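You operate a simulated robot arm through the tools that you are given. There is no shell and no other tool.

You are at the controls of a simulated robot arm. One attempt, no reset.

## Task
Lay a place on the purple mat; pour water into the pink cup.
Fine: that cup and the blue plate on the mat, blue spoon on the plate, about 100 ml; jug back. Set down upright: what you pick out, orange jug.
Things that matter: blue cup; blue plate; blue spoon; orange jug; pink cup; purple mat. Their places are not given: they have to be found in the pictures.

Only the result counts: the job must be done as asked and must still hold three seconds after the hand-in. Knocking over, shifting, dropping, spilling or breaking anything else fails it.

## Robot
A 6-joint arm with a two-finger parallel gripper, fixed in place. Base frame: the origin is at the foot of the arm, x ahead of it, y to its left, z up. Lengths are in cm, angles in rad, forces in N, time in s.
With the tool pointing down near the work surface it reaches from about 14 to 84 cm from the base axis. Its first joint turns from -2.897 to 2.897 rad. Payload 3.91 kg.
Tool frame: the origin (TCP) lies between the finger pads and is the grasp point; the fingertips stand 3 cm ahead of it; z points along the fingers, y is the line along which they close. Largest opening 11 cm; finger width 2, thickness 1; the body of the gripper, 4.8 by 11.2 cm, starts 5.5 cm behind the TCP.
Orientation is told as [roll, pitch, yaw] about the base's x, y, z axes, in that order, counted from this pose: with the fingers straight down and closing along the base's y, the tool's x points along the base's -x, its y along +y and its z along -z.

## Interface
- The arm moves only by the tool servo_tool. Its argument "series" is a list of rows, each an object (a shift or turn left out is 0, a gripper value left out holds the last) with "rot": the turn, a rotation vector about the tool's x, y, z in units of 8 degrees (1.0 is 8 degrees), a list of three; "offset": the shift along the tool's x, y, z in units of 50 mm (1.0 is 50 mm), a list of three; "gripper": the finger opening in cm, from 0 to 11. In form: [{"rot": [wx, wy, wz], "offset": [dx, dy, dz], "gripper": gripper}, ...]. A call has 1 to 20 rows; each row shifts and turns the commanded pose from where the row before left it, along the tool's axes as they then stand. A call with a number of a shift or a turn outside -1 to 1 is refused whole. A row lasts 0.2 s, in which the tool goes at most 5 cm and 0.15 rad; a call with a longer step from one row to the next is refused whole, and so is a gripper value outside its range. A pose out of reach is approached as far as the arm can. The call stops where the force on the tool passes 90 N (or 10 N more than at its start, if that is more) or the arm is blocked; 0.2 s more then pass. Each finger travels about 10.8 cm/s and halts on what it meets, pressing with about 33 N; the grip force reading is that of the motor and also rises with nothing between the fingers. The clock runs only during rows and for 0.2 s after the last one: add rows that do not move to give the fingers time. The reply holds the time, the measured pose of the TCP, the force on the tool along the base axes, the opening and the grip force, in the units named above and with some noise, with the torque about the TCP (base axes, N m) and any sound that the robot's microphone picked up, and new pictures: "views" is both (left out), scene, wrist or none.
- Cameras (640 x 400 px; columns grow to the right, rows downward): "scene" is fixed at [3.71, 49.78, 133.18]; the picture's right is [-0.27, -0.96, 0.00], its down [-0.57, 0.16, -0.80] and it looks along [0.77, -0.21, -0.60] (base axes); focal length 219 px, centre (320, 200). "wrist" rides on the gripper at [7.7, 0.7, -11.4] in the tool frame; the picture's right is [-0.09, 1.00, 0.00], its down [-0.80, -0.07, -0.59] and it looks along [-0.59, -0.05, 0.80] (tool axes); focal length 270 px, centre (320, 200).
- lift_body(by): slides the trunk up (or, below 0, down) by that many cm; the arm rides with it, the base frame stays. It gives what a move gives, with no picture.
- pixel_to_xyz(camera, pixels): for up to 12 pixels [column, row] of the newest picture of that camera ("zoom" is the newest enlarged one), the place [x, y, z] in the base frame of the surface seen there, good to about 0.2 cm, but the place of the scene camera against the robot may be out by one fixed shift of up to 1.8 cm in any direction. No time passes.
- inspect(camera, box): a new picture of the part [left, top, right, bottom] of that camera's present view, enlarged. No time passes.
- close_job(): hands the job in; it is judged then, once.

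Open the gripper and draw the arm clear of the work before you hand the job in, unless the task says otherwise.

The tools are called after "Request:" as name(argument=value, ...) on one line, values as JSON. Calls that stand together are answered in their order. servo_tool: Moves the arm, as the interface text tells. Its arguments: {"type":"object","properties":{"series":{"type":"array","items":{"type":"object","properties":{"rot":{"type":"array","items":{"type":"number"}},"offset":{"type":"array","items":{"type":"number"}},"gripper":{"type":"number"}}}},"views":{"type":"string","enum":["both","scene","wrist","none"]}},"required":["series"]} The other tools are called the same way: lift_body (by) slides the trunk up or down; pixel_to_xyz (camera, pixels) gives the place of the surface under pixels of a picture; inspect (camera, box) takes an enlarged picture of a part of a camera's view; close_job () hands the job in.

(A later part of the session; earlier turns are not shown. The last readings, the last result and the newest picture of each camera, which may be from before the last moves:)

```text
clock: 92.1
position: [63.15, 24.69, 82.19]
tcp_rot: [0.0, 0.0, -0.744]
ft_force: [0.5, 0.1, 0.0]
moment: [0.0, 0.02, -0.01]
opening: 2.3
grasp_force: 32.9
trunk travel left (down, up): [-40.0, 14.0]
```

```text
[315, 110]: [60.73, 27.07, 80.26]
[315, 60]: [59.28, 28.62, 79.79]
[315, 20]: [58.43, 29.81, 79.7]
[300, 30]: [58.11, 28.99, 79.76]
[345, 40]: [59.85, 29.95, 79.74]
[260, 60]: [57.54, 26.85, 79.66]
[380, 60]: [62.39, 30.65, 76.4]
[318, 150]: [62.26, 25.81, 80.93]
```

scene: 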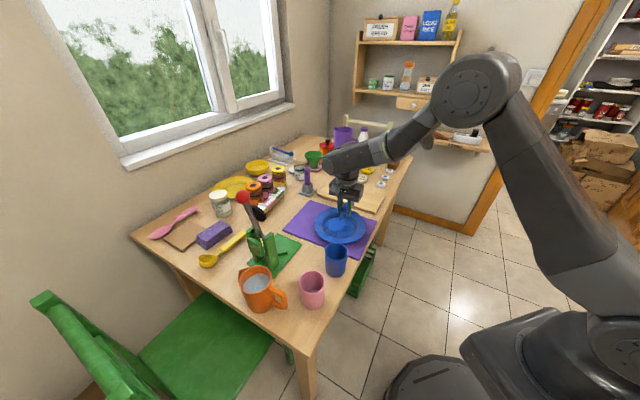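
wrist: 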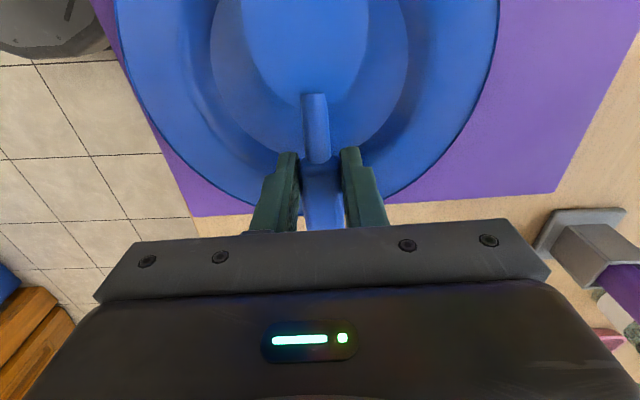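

Spoon bottom is at ≈78.5 vs rim 78.15. A few more small steps.

Request:
servo_tool(series=[{"offset": [0, 0, 0.04]}, {}], views="none")

Request:
servo_tool(series=[{"offset": [0, 0, 0.03]}, {}], views="none")

Request:
servo_tool(series=[{"offset": [0, 0, 0.03]}, {}], views="none")

```text
clock: 92.7
position: [63.2, 24.64, 82.0]
tcp_rot: [0.0, 0.0, -0.743]
ft_force: [0.2, -0.5, -1.3]
moment: [-0.02, 0.05, 0.02]
opening: 2.32
grasp_force: 33.3
trunk travel left (down, up): [-40.0, 14.0]
```

```text
clock: 93.3
position: [63.2, 24.67, 81.71]
tcp_rot: [0.001, 0.0, -0.745]
ft_force: [-0.6, -0.7, -0.5]
moment: [0.01, -0.03, -0.03]
opening: 2.31
grasp_force: 33.2
trunk travel left (down, up): [-40.0, 14.0]
```

```text
clock: 93.9
position: [63.05, 24.67, 81.56]
tcp_rot: [0.0, 0.0, -0.744]
ft_force: [-0.7, -0.4, 0.5]
moment: [-0.02, -0.02, -0.01]
opening: 2.32
grasp_force: 33.4
trunk travel left (down, up): [-40.0, 14.0]
```

No contact yet at 81.56; continuing down gently.

Request:
servo_tool(series=[{"offset": [0, 0, 0.03]}, {}], views="none")

Request:
servo_tool(series=[{"offset": [0, 0, 0.03]}, {}], views="none")

Request:
servo_tool(series=[{"offset": [0, 0, 0.03]}, {}], views="both")

Request:
inspect(camera="scene", box=[290, 170, 390, 250])

```text
clock: 94.5
position: [63.11, 24.64, 81.49]
tcp_rot: [-0.001, 0.001, -0.745]
ft_force: [0.6, -1.3, 0.1]
moment: [-0.01, -0.02, -0.04]
opening: 2.29
grasp_force: 32.4
trunk travel left (down, up): [-40.0, 14.0]
```

```text
clock: 95.1
position: [63.18, 24.71, 81.36]
tcp_rot: [-0.001, -0.001, -0.744]
ft_force: [0.4, 0.2, -0.1]
moment: [-0.02, -0.01, -0.01]
opening: 2.31
grasp_force: 32.9
trunk travel left (down, up): [-40.0, 14.0]
```

```text
clock: 95.7
position: [63.1, 24.68, 81.12]
tcp_rot: [0.0, 0.001, -0.743]
ft_force: [-0.1, -0.1, -0.3]
moment: [-0.02, -0.01, -0.01]
opening: 2.28
grasp_force: 33.1
trunk travel left (down, up): [-40.0, 14.0]
```

scene: 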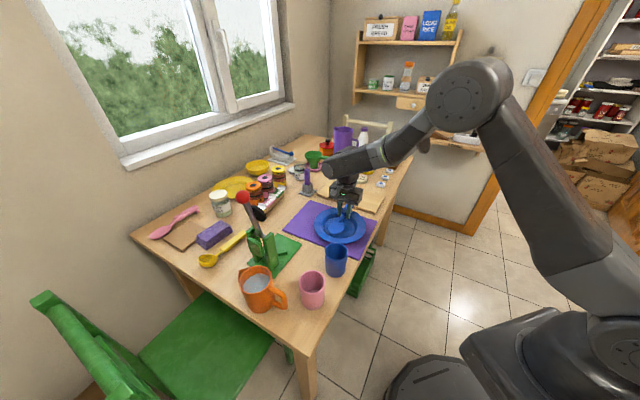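
wrist: 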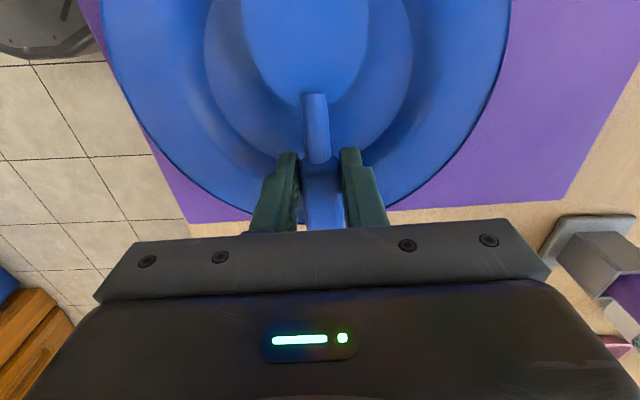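

```text
5.00 times, centred on (340, 210) of scene
```

zoom: 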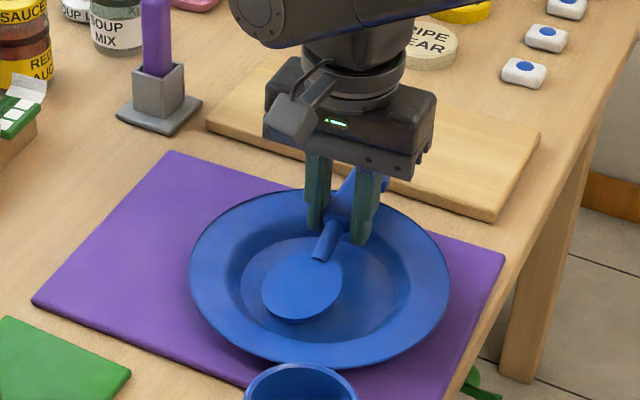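

The bowl nests into the well; the handle evidently sits higher than the bowl. I continue down in small steps (fingertips still clear of the plate).

Request:
servo_tool(series=[{"offset": [0, 0, 0.03]}, {}], views="none")

Request:
servo_tool(series=[{"offset": [0, 0, 0.03]}, {}], views="none")

Request:
servo_tool(series=[{"offset": [0, 0, 0.03]}, {}], views="wrist")

Request:
pixel_to_xyz(camera="wrist", pixels=[[315, 110], [315, 60], [315, 20], [260, 40], [360, 40], [318, 150], [318, 190], [400, 60]])

```text
clock: 96.3
position: [63.24, 24.67, 80.94]
tcp_rot: [-0.001, 0.0, -0.744]
ft_force: [0.5, -0.1, -0.4]
moment: [0.01, -0.01, 0.02]
opening: 2.28
grasp_force: 33.2
trunk travel left (down, up): [-40.0, 14.0]
```

```text
clock: 96.9
position: [63.17, 24.79, 80.89]
tcp_rot: [0.0, 0.001, -0.743]
ft_force: [-0.7, 0.8, 0.1]
moment: [0.03, -0.04, -0.02]
opening: 2.29
grasp_force: 32.6
trunk travel left (down, up): [-40.0, 14.0]
```

```text
clock: 97.5
position: [63.17, 24.59, 80.64]
tcp_rot: [-0.001, 0.0, -0.743]
ft_force: [-0.8, -0.8, -0.8]
moment: [0.11, 0.06, -0.02]
opening: 2.3
grasp_force: 32.8
trunk travel left (down, up): [-40.0, 14.0]
```

wrist: 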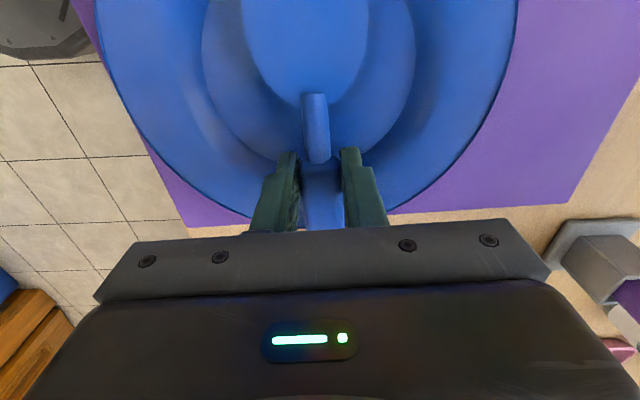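

```text
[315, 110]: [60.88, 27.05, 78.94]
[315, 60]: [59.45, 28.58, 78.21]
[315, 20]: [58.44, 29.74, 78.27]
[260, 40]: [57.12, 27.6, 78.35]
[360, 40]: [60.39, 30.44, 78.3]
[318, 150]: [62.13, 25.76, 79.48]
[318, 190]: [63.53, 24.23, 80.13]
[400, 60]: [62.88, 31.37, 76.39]
```

A moment of ~0.12 N·m about u shows the bowl tip touching the plate. I release the spoon.

Request:
servo_tool(series=[{"gripper": 2.6}, {"gripper": 3.6}, {}, {}], views="both")

Request:
inspect(camera="scene", box=[290, 170, 390, 250])

Request:
pixel_to_xyz(camera="wrist", pixels=[[315, 110], [315, 60], [315, 20], [260, 40], [360, 40], [318, 150], [318, 190], [400, 60]])

```text
clock: 98.5
position: [63.17, 24.69, 80.56]
tcp_rot: [0.0, -0.001, -0.742]
ft_force: [0.1, -0.4, -1.4]
moment: [-0.01, 0.0, 0.0]
opening: 3.61
grasp_force: 0.1
trunk travel left (down, up): [-40.0, 14.0]
```

scene: 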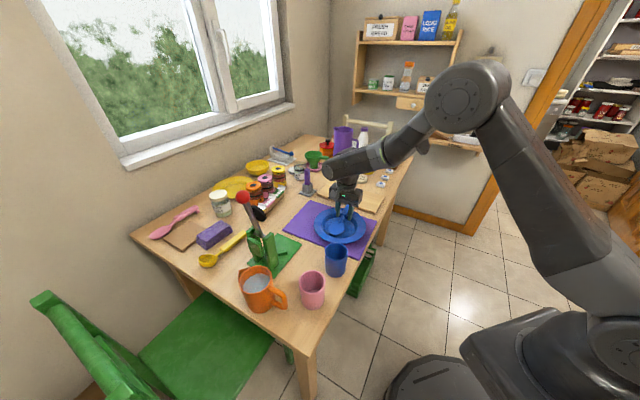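
wrist: 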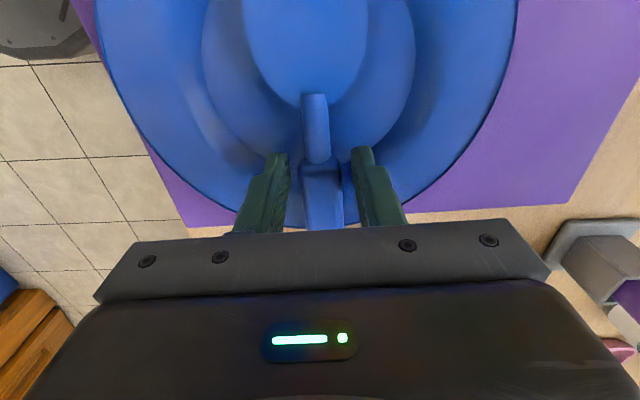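

```text
5.00 times, centred on (340, 210) of scene
```

zoom: 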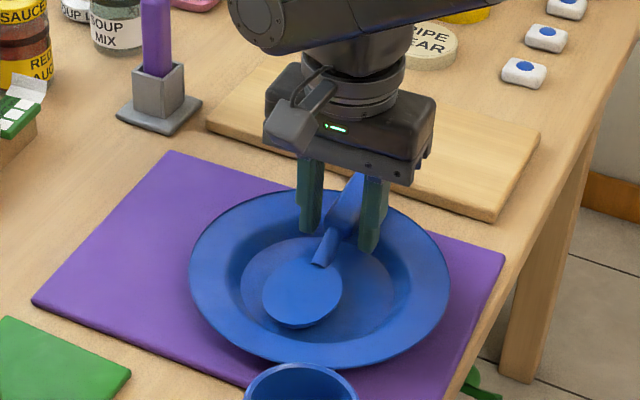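

```text
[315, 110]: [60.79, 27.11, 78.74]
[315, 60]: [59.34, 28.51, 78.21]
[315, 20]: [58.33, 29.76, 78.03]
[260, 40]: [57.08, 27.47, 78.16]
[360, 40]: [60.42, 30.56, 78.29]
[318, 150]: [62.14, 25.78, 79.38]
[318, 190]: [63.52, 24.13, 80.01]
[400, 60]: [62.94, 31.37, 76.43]
```

The spoon stayed put on the plate. I rise straight up 20 cm and look from above.

Request:
servo_tool(series=[{"offset": [0, 0, -0.3]}, {"offset": [0, 0, -0.9]}, {"offset": [0, 0, -0.9]}, {"offset": [0, 0, -0.9]}, {"offset": [0, 0, -0.9]}, {}], views="both")

Request:
inspect(camera="scene", box=[290, 170, 390, 250])

```text
clock: 99.9
position: [63.12, 24.6, 100.37]
tcp_rot: [0.001, 0.0, -0.743]
ft_force: [0.2, 0.4, -0.9]
moment: [-0.04, 0.02, 0.01]
opening: 3.59
grasp_force: 0.0
trunk travel left (down, up): [-40.0, 14.0]
```

scene: 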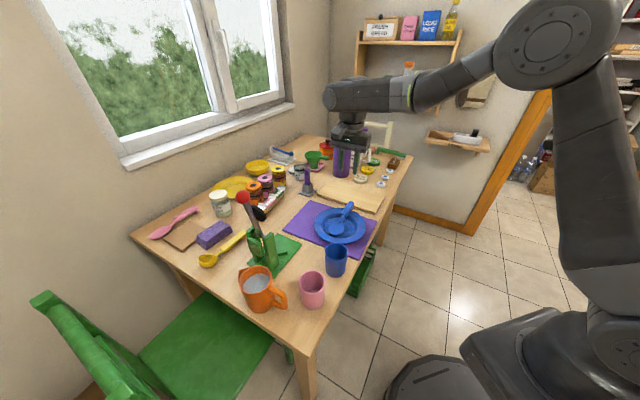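
wrist: 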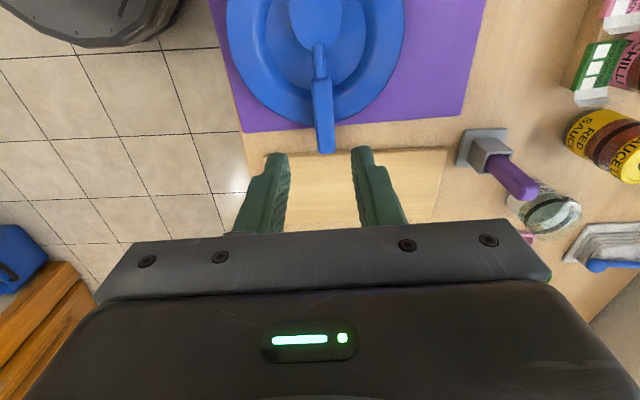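

```text
5.00 times, centred on (340, 210) of scene
```

zoom: 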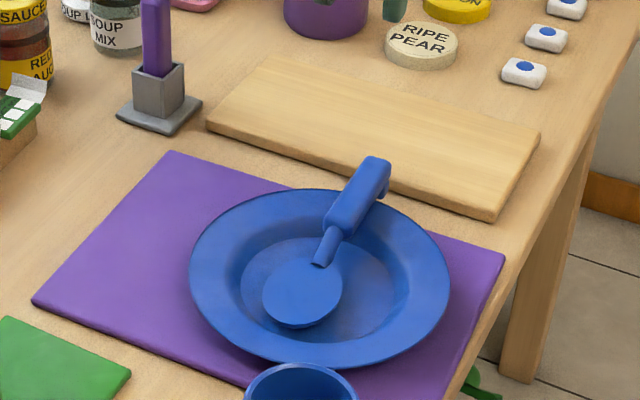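

Spoon rests on the plate with the bowl in the well. Next the pink cup: I move above it and turn back to heading 47° so the fingers close along the table edge direction.

Request:
servo_tool(series=[{"offset": [0.951, -0.11, 0]}, {"offset": [0.951, -0.11, 0]}, {"offset": [0.951, -0.11, 0]}, {"offset": [0.951, -0.11, 0]}, {"offset": [0.951, -0.11, 0]}, {"offset": [0.951, -0.11, 0]}, {"offset": [0.951, -0.11, 0]}, {"rot": [0, 0, -0.9375], "gripper": 9}, {"rot": [0, 0, -0.9375]}, {"rot": [0, 0, -0.9375]}, {"rot": [0, 0, -0.9375]}, {"rot": [0, 0, -0.9375]}, {"rot": [0, 0, -0.9375]}, {"rot": [0, 0, -0.9375]}, {"rot": [0, 0, -0.9375]}, {"rot": [0, 0, -0.9375]}, {"rot": [0, 0, -0.9375]}, {"rot": [0, 0, -0.9375]}, {"rot": [0, 0, -0.9375]}], views="both")

```text
clock: 103.9
position: [36.04, 44.48, 100.25]
tcp_rot: [0.002, 0.001, 0.828]
ft_force: [-0.6, -0.5, -0.1]
moment: [0.0, -0.01, -0.03]
opening: 9.0
grasp_force: 0.1
trunk travel left (down, up): [-40.0, 14.0]
```

scene: 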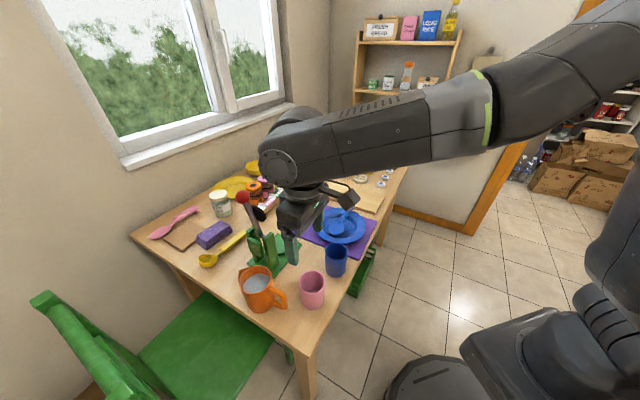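
wrist: 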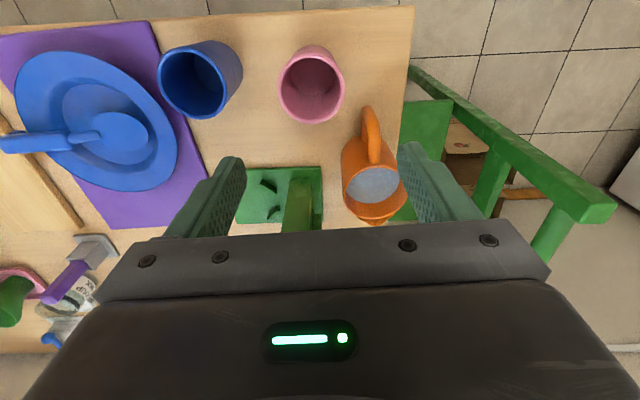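

Good view of the pink cup (312,90) and jug (375,180). I zoom and sample their rims.

Request:
inspect(camera="wrist", box=[260, 30, 440, 230])

Request:
pixel_to_xyz(camera="wrist", pixels=[[281, 90], [343, 90], [312, 122], [312, 57], [345, 185], [405, 185], [375, 203], [374, 165], [370, 108], [370, 120], [372, 185], [376, 222]])

```text
2.00 times, centred on (350, 130) of wrist
```

zoom: 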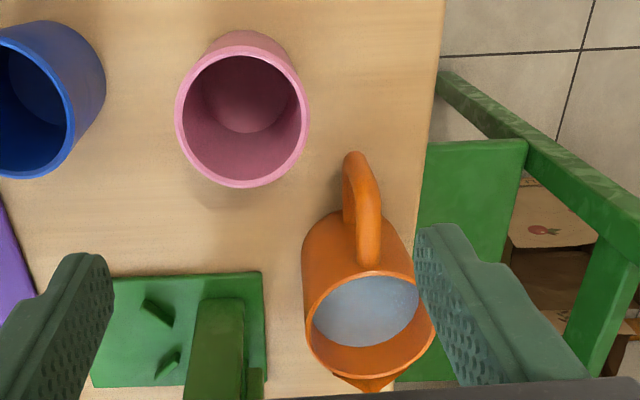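

```text
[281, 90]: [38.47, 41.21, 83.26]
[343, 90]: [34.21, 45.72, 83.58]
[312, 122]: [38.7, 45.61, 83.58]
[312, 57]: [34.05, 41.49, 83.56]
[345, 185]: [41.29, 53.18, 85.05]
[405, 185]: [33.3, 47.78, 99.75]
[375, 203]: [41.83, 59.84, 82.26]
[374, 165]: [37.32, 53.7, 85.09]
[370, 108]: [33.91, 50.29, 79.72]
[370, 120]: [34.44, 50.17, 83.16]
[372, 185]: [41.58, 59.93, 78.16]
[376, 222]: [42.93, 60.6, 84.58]
```

Cup centre ≈(36.36,43.5), rim z 83.55, diameter 6.2. I align, set opening 8 and descend to TCP z≈80.3.

Request:
servo_tool(series=[{"offset": [0.1, -0.18, 0], "gripper": 8}, {"offset": [0, 0, 0.8]}, {"offset": [0, 0, 0.8]}, {"offset": [0, 0, 0.8]}, {"offset": [0, 0, 0.6]}, {}], views="wrist")

```text
clock: 105.3
position: [36.33, 43.27, 85.25]
tcp_rot: [0.0, 0.0, 0.826]
ft_force: [0.3, 0.4, 0.2]
moment: [-0.02, 0.01, -0.02]
opening: 8.02
grasp_force: 0.2
trunk travel left (down, up): [-40.0, 14.0]
```

wrist: 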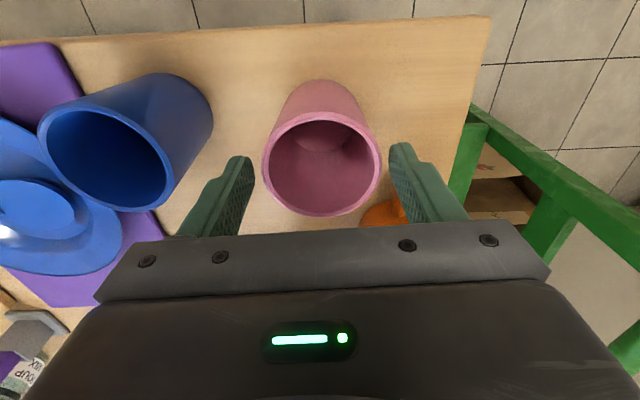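

Cup is centred between the fingers and the jug handle stays clear. I descend another 4.9 cm and close.

Request:
servo_tool(series=[{"offset": [0, 0, 0.5]}, {"offset": [0, 0, 0.48]}, {}], views="wrist")

Request:
servo_tool(series=[{"gripper": 6.8}, {"gripper": 5}, {}, {}], views="wrist")

```text
clock: 106.1
position: [36.44, 43.39, 80.26]
tcp_rot: [-0.001, 0.001, 0.828]
ft_force: [0.2, 0.3, 0.4]
moment: [-0.01, -0.01, 0.01]
opening: 8.0
grasp_force: 0.1
trunk travel left (down, up): [-40.0, 14.0]
```

wrist: 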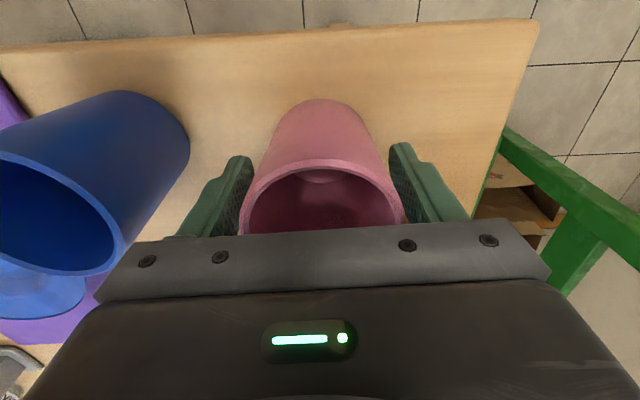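

```text
clock: 107.1
position: [36.47, 43.38, 80.27]
tcp_rot: [-0.001, 0.0, 0.828]
ft_force: [0.9, -0.3, 0.1]
moment: [0.01, 0.01, 0.0]
opening: 6.62
grasp_force: 33.3
trunk travel left (down, up): [-40.0, 14.0]
```

wrist: 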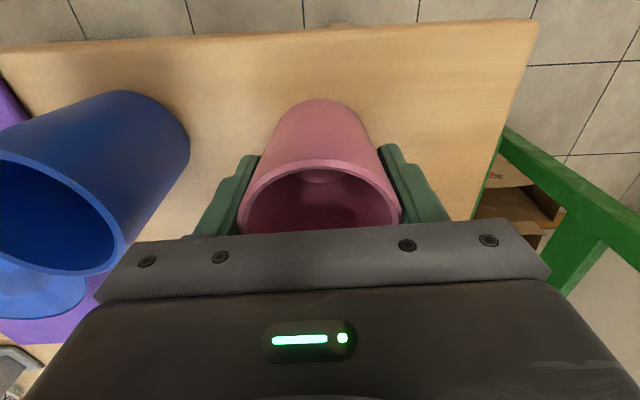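

Cup gripped at 6.6 cm. I'll lift it, and check the position of the red-ball lever before moving across.

Request:
servo_tool(series=[{"offset": [0, 0, -0.2]}, {"offset": [0, 0, -0.6]}, {"offset": [0, 0, -0.8]}, {"offset": [0, 0, -0.8]}, {}], views="both")

Request:
pixel_to_xyz(camera="scene", pixels=[[243, 197], [240, 193], [250, 215], [260, 212], [262, 245], [270, 240]])

```text
clock: 108.3
position: [36.29, 43.54, 92.55]
tcp_rot: [0.001, -0.001, 0.828]
ft_force: [0.0, 0.1, 0.1]
moment: [0.0, 0.0, 0.02]
opening: 6.64
grasp_force: 33.1
trunk travel left (down, up): [-40.0, 14.0]
```

scene: 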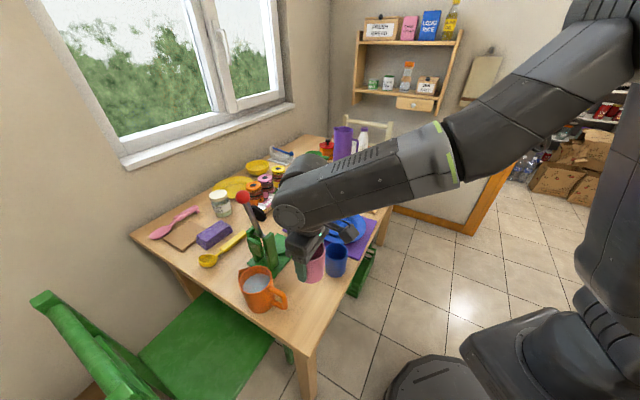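
wrist: 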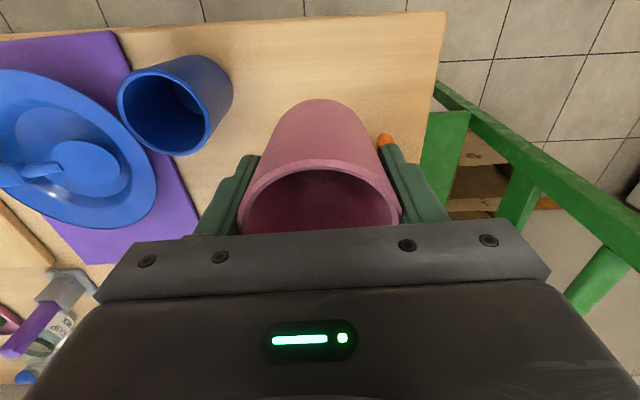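

```text
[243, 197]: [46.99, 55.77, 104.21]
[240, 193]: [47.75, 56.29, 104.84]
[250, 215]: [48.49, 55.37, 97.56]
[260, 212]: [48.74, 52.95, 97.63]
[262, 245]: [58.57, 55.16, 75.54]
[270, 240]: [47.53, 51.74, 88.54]
```

The lever's red ball is at about (49,56,105), so I route the cup around it on the mat side: first to (52,34), then to (69.5,37.5) at height ~94.

Request:
servo_tool(series=[{"offset": [-0.146, -0.72, -0.08]}, {"offset": [-0.146, -0.72, -0.08]}, {"offset": [-0.146, -0.72, -0.08]}, {"offset": [-0.146, -0.72, -0.08]}, {"offset": [-0.146, -0.72, -0.08]}, {"offset": [-0.723, -0.528, 0]}, {"offset": [-0.723, -0.528, 0]}, {"offset": [-0.723, -0.528, 0]}, {"offset": [-0.723, -0.528, 0]}, {}], views="both")

```text
clock: 110.5
position: [69.58, 37.52, 94.26]
tcp_rot: [-0.001, 0.0, 0.828]
ft_force: [0.7, -0.2, 0.3]
moment: [-0.01, 0.03, 0.0]
opening: 6.65
grasp_force: 33.2
trunk travel left (down, up): [-40.0, 14.0]
```

scene: 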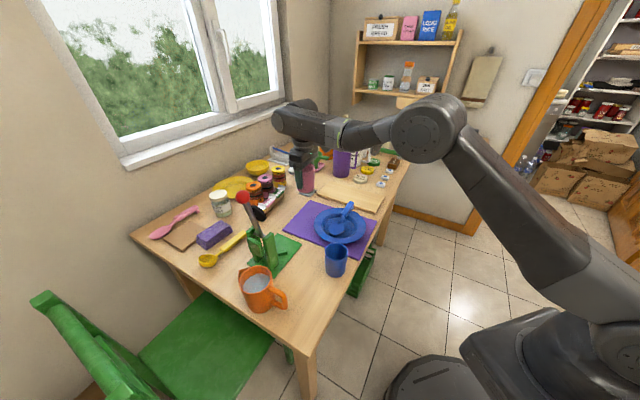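
wrist: 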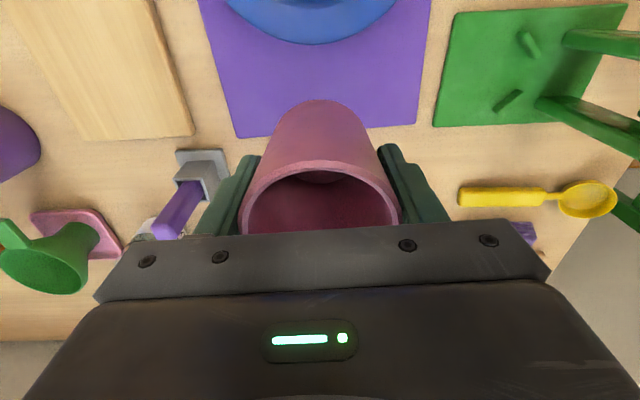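

At the target spot; lowering to just above the mat, then in fine steps.

Request:
servo_tool(series=[{"offset": [0, 0, 0.8]}, {"offset": [0, 0, 0.8]}, {"offset": [0, 0, 0.6]}, {"offset": [0, 0, 0.33]}, {}], views="none")

Request:
servo_tool(series=[{"offset": [0, 0, 0.04]}, {}], views="none")

Request:
servo_tool(series=[{"offset": [0, 0, 0.03]}, {}], views="both")

```text
clock: 111.7
position: [69.55, 37.57, 81.61]
tcp_rot: [-0.001, 0.0, 0.828]
ft_force: [-0.1, 0.6, -0.2]
moment: [-0.01, -0.03, -0.01]
opening: 6.65
grasp_force: 32.7
trunk travel left (down, up): [-40.0, 14.0]
```

```text
clock: 112.3
position: [69.58, 37.45, 81.3]
tcp_rot: [0.001, 0.001, 0.829]
ft_force: [-0.1, -0.4, -1.0]
moment: [-0.01, 0.03, 0.0]
opening: 6.63
grasp_force: 32.8
trunk travel left (down, up): [-40.0, 14.0]
```

```text
clock: 112.9
position: [69.55, 37.41, 81.26]
tcp_rot: [0.0, 0.001, 0.827]
ft_force: [-0.3, -0.1, -0.3]
moment: [0.0, -0.01, -0.03]
opening: 6.64
grasp_force: 32.8
trunk travel left (down, up): [-40.0, 14.0]
```

scene: 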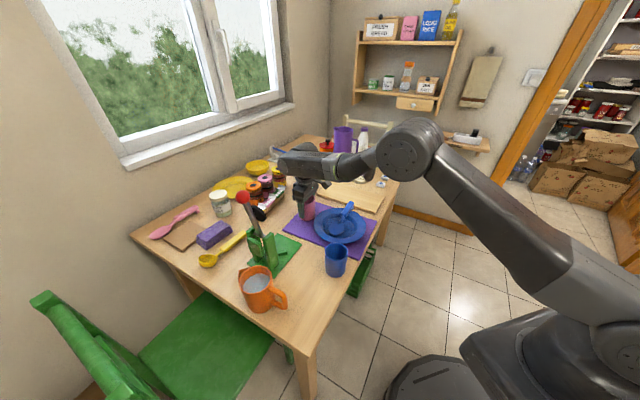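
wrist: 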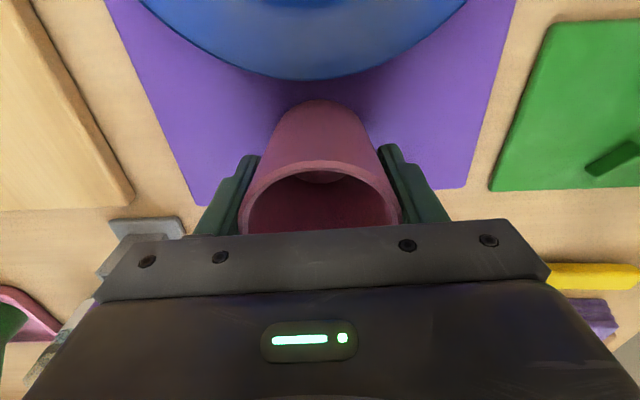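

Cup is just above the mat between the plate and the mat's far edge. Two more fine steps to contact.

Request:
servo_tool(series=[{"offset": [0, 0, 0.03]}, {}], views="none")

Request:
servo_tool(series=[{"offset": [0, 0, 0.02]}, {}], views="none")

Request:
servo_tool(series=[{"offset": [0, 0, 0.02]}, {}], views="none")

```text
clock: 113.5
position: [69.62, 37.37, 81.15]
tcp_rot: [-0.001, -0.002, 0.828]
ft_force: [0.8, 0.4, 3.5]
moment: [0.01, 0.02, 0.0]
opening: 6.63
grasp_force: 33.1
trunk travel left (down, up): [-40.0, 14.0]
```

```text
clock: 114.1
position: [69.56, 37.39, 81.18]
tcp_rot: [-0.001, -0.001, 0.828]
ft_force: [1.7, 2.7, 10.3]
moment: [0.1, -0.04, 0.02]
opening: 6.62
grasp_force: 33.6
trunk travel left (down, up): [-40.0, 14.0]
```

```text
clock: 114.7
position: [69.54, 37.33, 81.23]
tcp_rot: [-0.002, -0.004, 0.826]
ft_force: [3.3, 3.0, 18.0]
moment: [0.06, -0.04, 0.01]
opening: 6.64
grasp_force: 32.5
trunk travel left (down, up): [-40.0, 14.0]
```

Firm contact (18 N). I ease up 0.15 cm, open to 8, and rise.

Request:
servo_tool(series=[{"offset": [0, 0, -0.035]}, {"gripper": 7.2}, {"gripper": 8}, {}, {"offset": [0, 0, -0.3]}, {"offset": [0, 0, -0.9]}, {"offset": [0, 0, -0.9]}, {"offset": [0, 0, -0.8]}, {}], views="both")

Request:
inspect(camera="scene", box=[260, 170, 400, 280])

```text
clock: 116.7
position: [69.65, 37.2, 95.75]
tcp_rot: [-0.001, 0.001, 0.828]
ft_force: [0.2, 0.5, 0.0]
moment: [-0.01, -0.03, 0.0]
opening: 7.98
grasp_force: 0.0
trunk travel left (down, up): [-40.0, 14.0]
```

scene: 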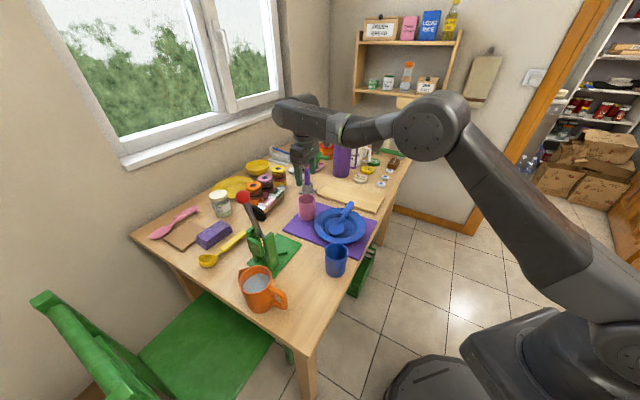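
wrist: 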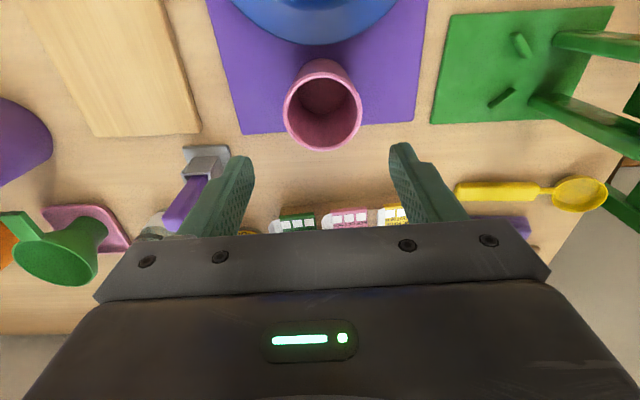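

```text
3.64 times, centred on (330, 225) of scene
```

zoom: 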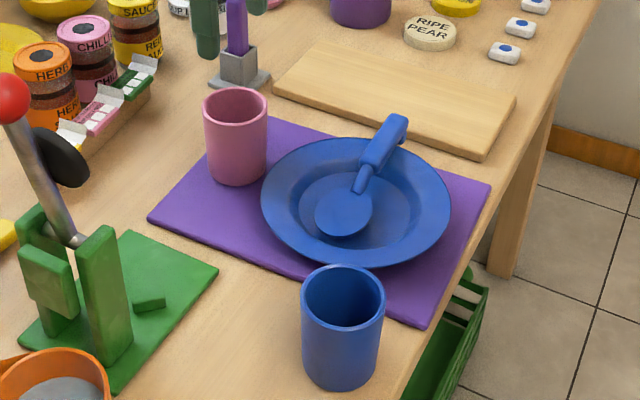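

The cup stands on the mat. I record its rim and floor heights for judging the water level later.

Request:
inspect(camera="wrist", box=[270, 40, 380, 160])

Request:
pixel_to_xyz(camera="wrist", pixels=[[286, 110], [359, 110], [322, 148], [322, 74], [322, 90], [330, 95], [315, 92], [325, 85], [240, 125], [418, 115]])

```text
3.33 times, centred on (325, 100) of wrist
```

zoom: 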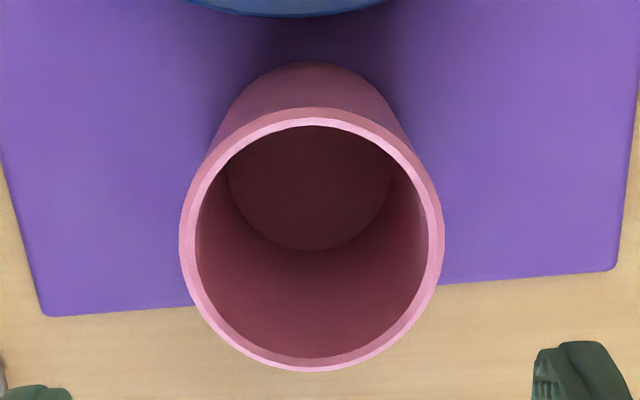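

```text
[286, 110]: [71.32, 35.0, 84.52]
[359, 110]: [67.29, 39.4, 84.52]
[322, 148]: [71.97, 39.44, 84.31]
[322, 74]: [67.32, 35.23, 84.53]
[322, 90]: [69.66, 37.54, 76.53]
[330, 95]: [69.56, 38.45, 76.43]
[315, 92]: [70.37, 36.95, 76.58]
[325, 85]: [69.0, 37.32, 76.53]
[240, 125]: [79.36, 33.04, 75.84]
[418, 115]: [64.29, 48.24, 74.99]
```

Cup: centre (69.5,37.3), floor z 76.5, rim 84.5, inner radius ≈2.9 → 100 ml ≈ 3.8 cm deep. I go back to the jug by the same safe route and measure it.

Request:
servo_tool(series=[{"offset": [0.684, 0.438, -0.25]}, {"offset": [0.684, 0.438, -0.25]}, {"offset": [0.684, 0.438, -0.25]}, {"offset": [0.684, 0.438, -0.25]}, {"offset": [0.684, 0.438, -0.25]}, {"offset": [0.078, 0.852, 0]}, {"offset": [0.078, 0.852, 0]}, {"offset": [0.078, 0.852, 0]}, {"offset": [0.078, 0.852, 0]}, {"offset": [0.078, 0.852, 0]}, {}], views="wrist")

Request:
inspect(camera="wrist", box=[300, 40, 460, 220])

```text
clock: 119.1
position: [33.08, 45.27, 101.74]
tcp_rot: [0.0, 0.001, 0.825]
ft_force: [-0.4, 0.6, 0.1]
moment: [-0.01, -0.01, -0.04]
opening: 8.02
grasp_force: 0.1
trunk travel left (down, up): [-40.0, 14.0]
```

wrist: 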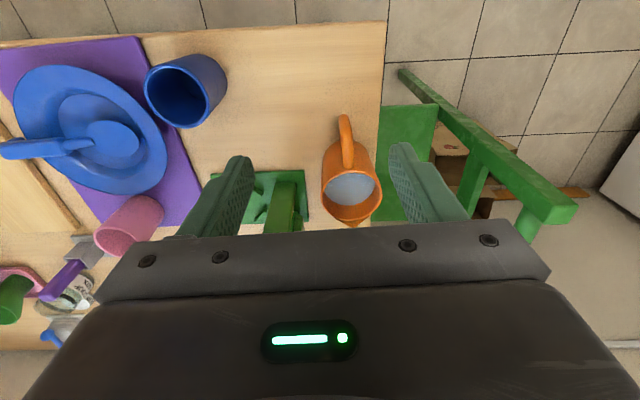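

```text
2.22 times, centred on (380, 130) of wrist
```

zoom: 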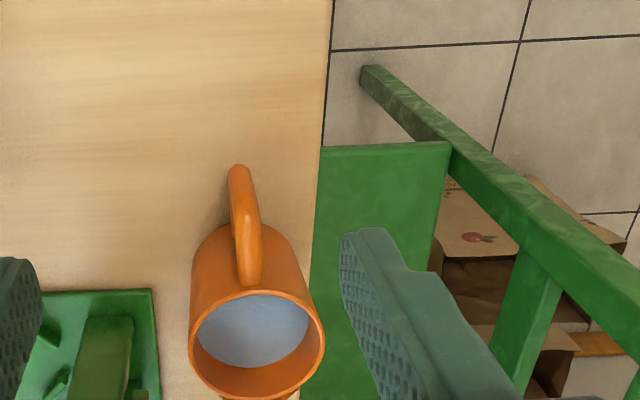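

Jug seen with its handle pointing to the robot side. I sample rim, handle and water points.

Request:
pixel_to_xyz(camera="zoom", pixels=[[192, 345], [323, 345], [258, 397], [240, 168], [240, 190], [246, 220], [250, 260], [252, 285], [290, 290], [215, 300], [250, 320], [260, 350]])

Request:
pixel_to_xyz(camera="zoom", pixels=[[220, 340], [290, 330], [255, 305], [255, 385], [210, 370], [305, 370], [234, 200], [256, 240], [235, 240], [195, 240], [300, 240], [220, 150]])

```text
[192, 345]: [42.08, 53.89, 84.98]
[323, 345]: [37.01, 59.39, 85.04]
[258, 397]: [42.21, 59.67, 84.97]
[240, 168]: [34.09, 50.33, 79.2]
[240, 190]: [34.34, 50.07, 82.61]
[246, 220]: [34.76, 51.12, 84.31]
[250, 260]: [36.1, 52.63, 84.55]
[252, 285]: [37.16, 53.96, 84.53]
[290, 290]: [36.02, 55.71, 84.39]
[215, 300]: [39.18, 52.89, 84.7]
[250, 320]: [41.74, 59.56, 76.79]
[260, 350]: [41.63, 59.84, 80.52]
```

```text
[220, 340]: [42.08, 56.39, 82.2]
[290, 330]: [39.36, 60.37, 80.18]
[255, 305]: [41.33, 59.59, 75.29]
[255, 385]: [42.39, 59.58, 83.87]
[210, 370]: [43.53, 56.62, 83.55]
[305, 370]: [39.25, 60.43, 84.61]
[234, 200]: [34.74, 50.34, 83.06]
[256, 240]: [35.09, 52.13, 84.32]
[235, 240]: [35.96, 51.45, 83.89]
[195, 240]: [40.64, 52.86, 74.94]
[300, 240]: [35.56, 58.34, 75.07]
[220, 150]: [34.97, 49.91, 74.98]
```

Depth readings pass through the water, but the waterline on the wall is at z≈82, so the jug holds ≈250 ml. Jug axis ≈(39.6,56.65), rim z 85.0, handle direction heading 50.6° with its top bar at z≈83.9. I rise, lower the trunk, then pitch the tool to 15° below horizontal above the handle.

Request:
servo_tool(series=[{"offset": [-0.202, 0.028, -0.8]}, {"offset": [-0.202, 0.028, -0.8]}, {"offset": [-0.202, 0.028, -0.8]}, {"offset": [-0.202, 0.028, -0.8]}, {"offset": [-0.202, 0.028, -0.8]}, {"rot": [0, 0, -0.4], "gripper": 3.5}, {}], views="none")

Request:
lift_body(by=-20)

Request:
servo_tool(series=[{"rot": [0, -0.9375, 0]}, {"rot": [0, -0.9375, 0]}, {"rot": [0, -0.9375, 0]}, {"rot": [0, -0.9375, 0]}, {"rot": [0, -0.9375, 0]}, {}], views="none")

```text
clock: 120.7
position: [35.84, 49.29, 121.92]
tcp_rot: [-0.001, -0.001, 0.884]
ft_force: [0.2, -0.4, 0.2]
moment: [-0.02, 0.01, 0.01]
opening: 3.48
grasp_force: 0.2
trunk travel left (down, up): [-40.0, 14.0]
```

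```text
clock: 122.9
position: [35.85, 49.38, 101.87]
tcp_rot: [0.001, -0.002, 0.884]
ft_force: [-1.7, -0.2, -0.2]
moment: [0.03, 0.0, 0.0]
opening: 3.51
grasp_force: 0.1
trunk travel left (down, up): [-20.0, 34.0]
```

```text
clock: 124.3
position: [35.78, 49.26, 101.96]
tcp_rot: [0.002, -0.656, 0.883]
ft_force: [-0.3, -0.1, -0.3]
moment: [0.01, 0.01, -0.01]
opening: 3.51
grasp_force: 0.0
trunk travel left (down, up): [-20.0, 34.0]
```

Halfway pitched without trouble. I complete the pitch to 75° and look.

Request:
servo_tool(series=[{"rot": [0, -0.9375, 0]}, {"rot": [0, -0.9375, 0]}, {"rot": [0, -0.9375, 0]}, {"rot": [0, -0.9375, 0]}, {"rot": [0, -0.9375, 0]}, {}], views="both")

```text
clock: 125.7
position: [36.31, 49.48, 103.47]
tcp_rot: [-0.002, -1.252, 0.867]
ft_force: [-0.2, -0.3, -0.3]
moment: [-0.01, -0.06, 0.0]
opening: 3.49
grasp_force: 0.0
out of reach, approached as far as the arm can: row 4, 5
trunk travel left (down, up): [-20.0, 34.0]
```

scene: 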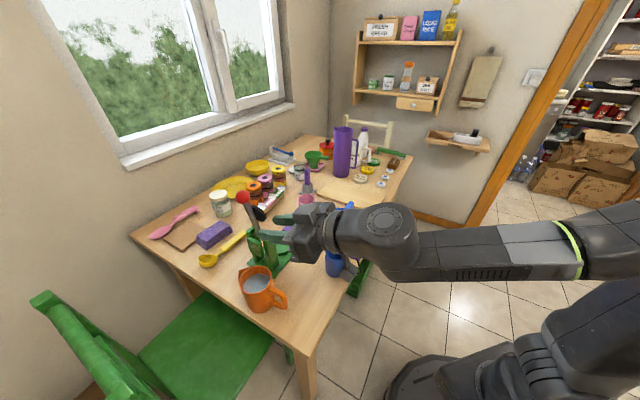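
wrist: 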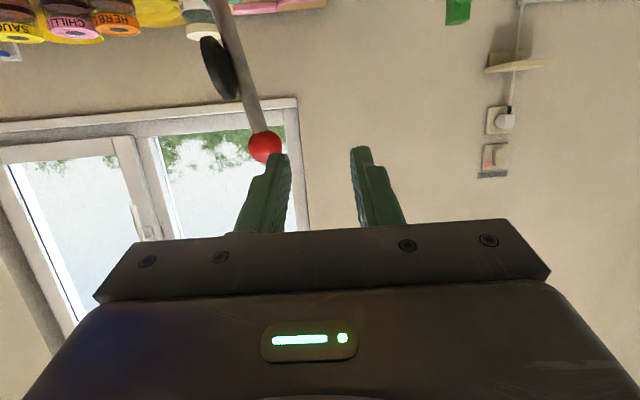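

Orientation reached α≈18°, heading 49.7° – good enough. I back off and go down in front of the handle, watching for reach warnings.

Request:
servo_tool(series=[{"offset": [0.157, 0.204, -0.476]}, {"offset": [0.157, 0.204, -0.476]}, {}], views="none")

Request:
servo_tool(series=[{"offset": [0.6, 0, 0.2]}, {"offset": [0.6, 0, 0.2]}, {}], views="both")

```text
clock: 126.5
position: [31.56, 47.2, 103.63]
tcp_rot: [-0.002, -1.253, 0.868]
ft_force: [-0.4, -0.6, 0.0]
moment: [-0.01, 0.01, -0.01]
opening: 3.51
grasp_force: 0.0
trunk travel left (down, up): [-20.0, 34.0]
```

```text
clock: 127.3
position: [31.71, 47.22, 97.3]
tcp_rot: [0.0, -1.251, 0.865]
ft_force: [0.2, 0.3, 0.1]
moment: [-0.01, 0.05, -0.04]
opening: 3.51
grasp_force: 0.1
trunk travel left (down, up): [-20.0, 34.0]
```

scene: 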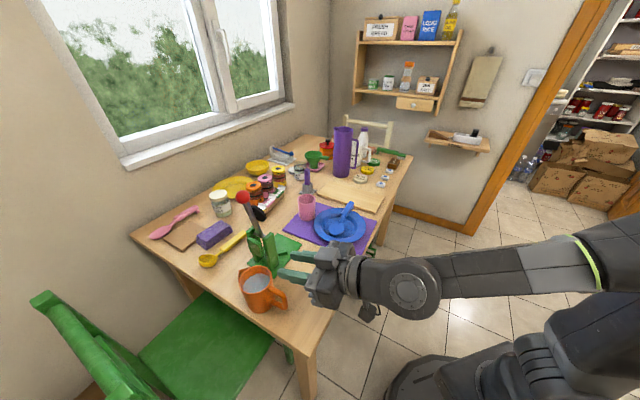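
wrist: 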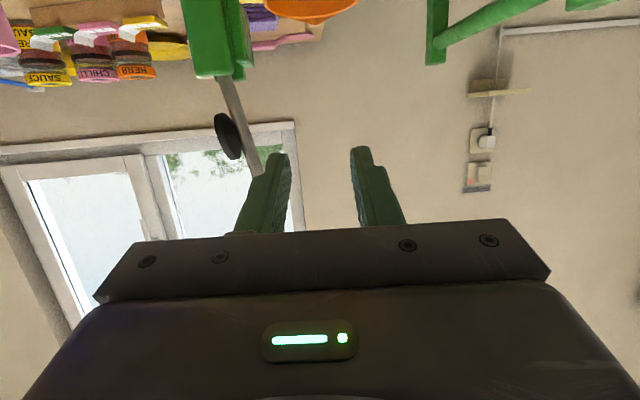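

No reach problem. I continue down to the handle height (z≈86).

Request:
servo_tool(series=[{"offset": [0.6, 0, 0.2]}, {"offset": [0.6, 0, 0.2]}, {}], views="none")

Request:
servo_tool(series=[{"offset": [0.6, 0, 0.2]}, {"offset": [0.3, 0, 0.1]}, {}], views="both")

Request:
inspect(camera="wrist", box=[200, 0, 440, 240])

Request:
inspect(camera="scene", box=[220, 230, 360, 330])

```text
clock: 128.1
position: [31.52, 47.03, 90.69]
tcp_rot: [-0.003, -1.252, 0.868]
ft_force: [-0.1, 0.0, 0.6]
moment: [-0.01, -0.03, -0.01]
opening: 3.51
grasp_force: 0.1
trunk travel left (down, up): [-20.0, 34.0]
```

```text
clock: 128.9
position: [31.41, 46.99, 86.05]
tcp_rot: [0.001, -1.254, 0.865]
ft_force: [-0.3, -0.1, 0.6]
moment: [0.03, 0.02, 0.01]
opening: 3.48
grasp_force: 0.0
trunk travel left (down, up): [-20.0, 34.0]
```

scene: 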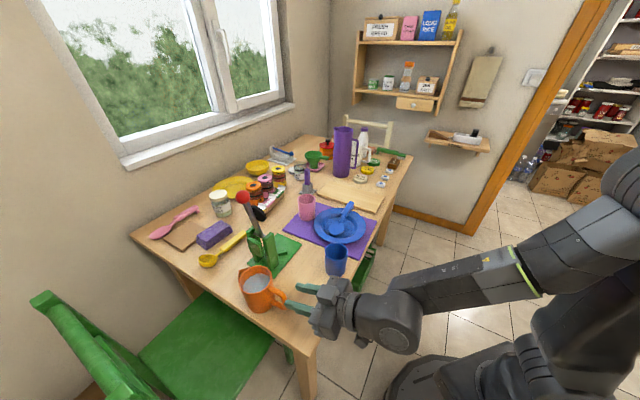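
wrist: 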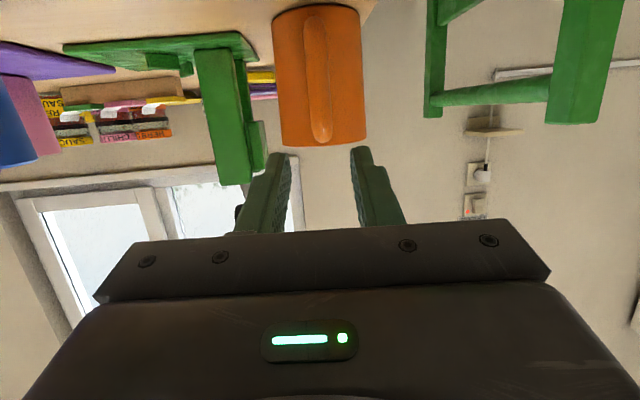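

```text
1.67 times, centred on (320, 120) of wrist
```

zoom: 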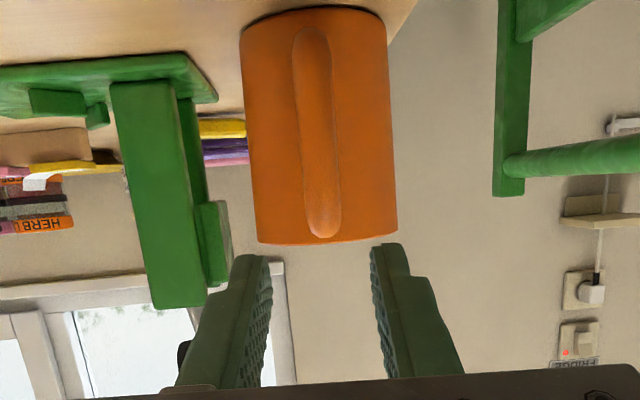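

```text
4.00 times, centred on (290, 280) of scene
```

zoom: 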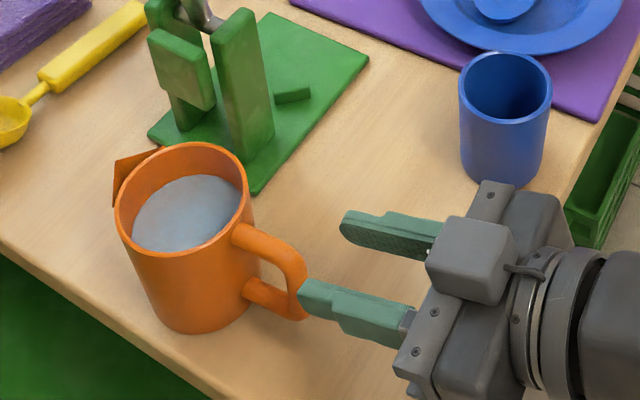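

The handle (wrist px ~ (318,70)) is centred between the fingers. I sample points along the handle to confirm its height profile before entering.

Request:
pixel_to_xyz(camera="wrist", pixels=[[316, 18], [317, 40], [318, 70], [320, 100], [321, 120], [322, 132], [322, 138], [309, 80], [328, 80], [290, 80], [350, 80], [322, 143]])

```text
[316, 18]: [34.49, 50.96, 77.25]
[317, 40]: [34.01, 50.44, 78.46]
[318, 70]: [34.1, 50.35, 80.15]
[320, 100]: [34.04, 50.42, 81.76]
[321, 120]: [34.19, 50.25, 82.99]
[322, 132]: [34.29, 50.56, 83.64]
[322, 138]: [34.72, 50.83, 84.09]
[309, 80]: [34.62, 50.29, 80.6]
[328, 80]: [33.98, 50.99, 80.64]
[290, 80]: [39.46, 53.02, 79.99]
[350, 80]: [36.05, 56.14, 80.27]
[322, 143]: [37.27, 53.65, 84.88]
```

Handle spans z 77–84.4 with its top bar at ≈83.9. I advance 6 cm along the tool axis so the pads flank the top bar.

Request:
servo_tool(series=[{"offset": [0, 0, 0.4]}, {"offset": [0, 0, 0.4]}, {}], views="none")

Request:
servo_tool(series=[{"offset": [0, 0, 0.2]}, {"offset": [0, 0, 0.2]}, {}], views="both")

Request:
inspect(camera="scene", box=[220, 230, 340, 330])

```text
clock: 129.7
position: [33.97, 50.06, 84.83]
tcp_rot: [-0.005, -1.251, 0.867]
ft_force: [-0.1, 0.1, -0.4]
moment: [-0.01, 0.0, -0.01]
opening: 3.5
grasp_force: 0.1
trunk travel left (down, up): [-20.0, 34.0]
```

```text
clock: 130.5
position: [35.19, 51.5, 84.23]
tcp_rot: [-0.009, -1.252, 0.867]
ft_force: [0.1, 0.3, 0.4]
moment: [0.0, 0.0, -0.02]
opening: 3.51
grasp_force: 0.0
trunk travel left (down, up): [-20.0, 34.0]
```

scene: 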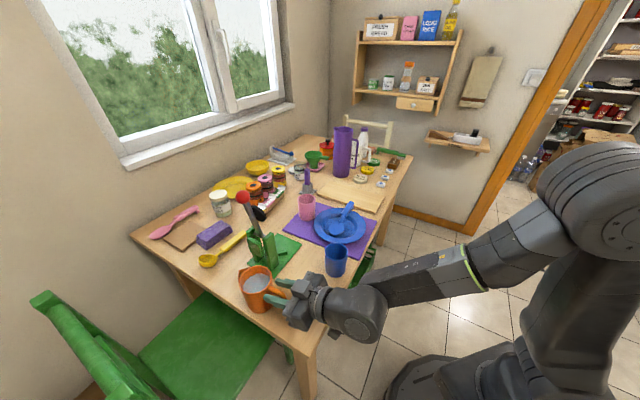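
wrist: 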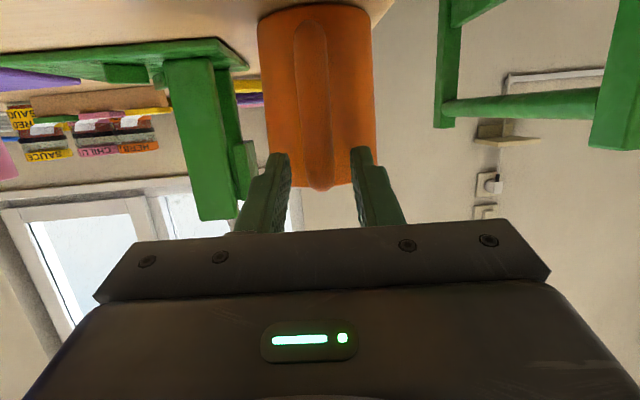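

```text
4.00 times, centred on (280, 280) of scene
```

zoom: 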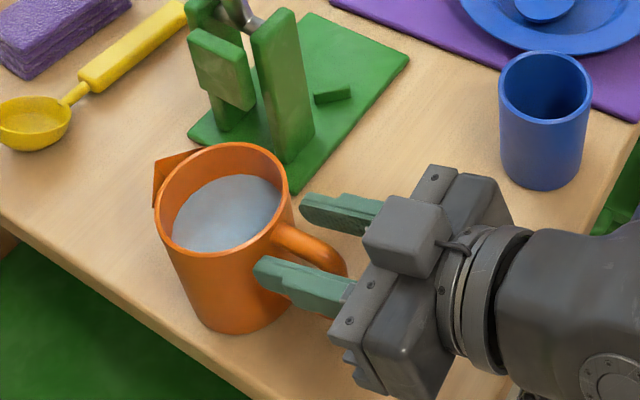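

The fingers flank the handle's top bar. Closing now.

Request:
servo_tool(series=[{"gripper": 2}, {"gripper": 0}, {}, {}], views="both")

Request:
inspect(camera="scene", box=[220, 230, 340, 330])

```text
clock: 131.5
position: [35.14, 51.53, 84.34]
tcp_rot: [-0.009, -1.252, 0.868]
ft_force: [-1.0, 0.3, -0.4]
moment: [0.05, -0.04, 0.1]
opening: 1.36
grasp_force: 32.8
trunk travel left (down, up): [-20.0, 34.0]
```

scene: 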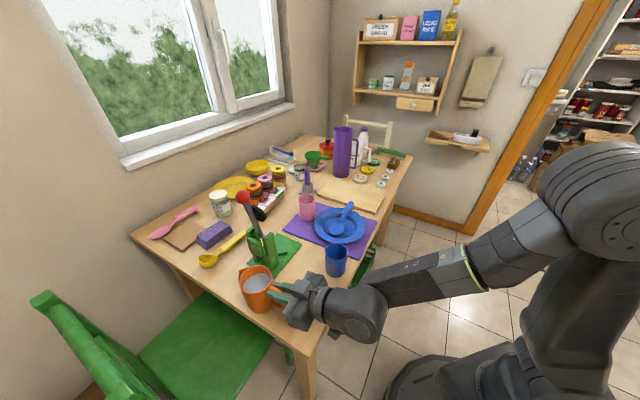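
wrist: 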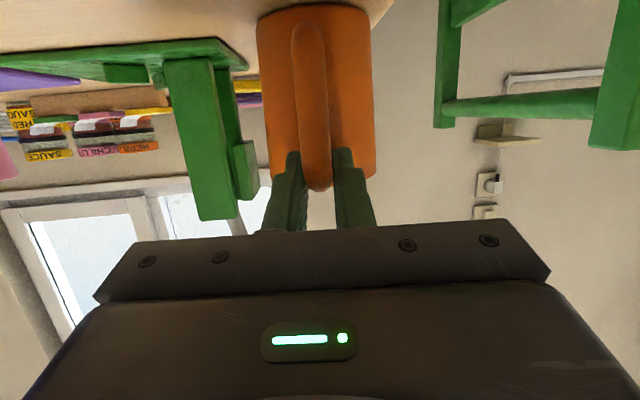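

```text
4.00 times, centred on (280, 280) of scene
```

zoom: 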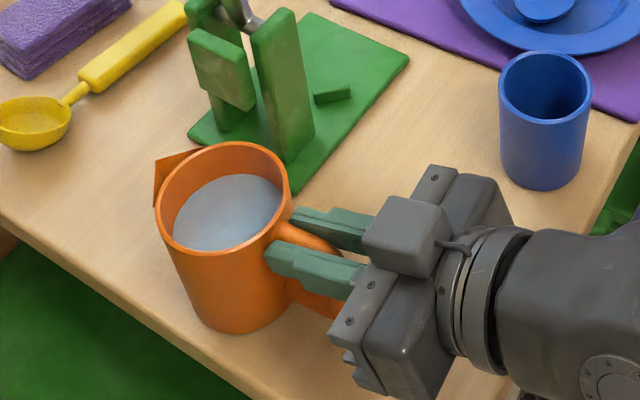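

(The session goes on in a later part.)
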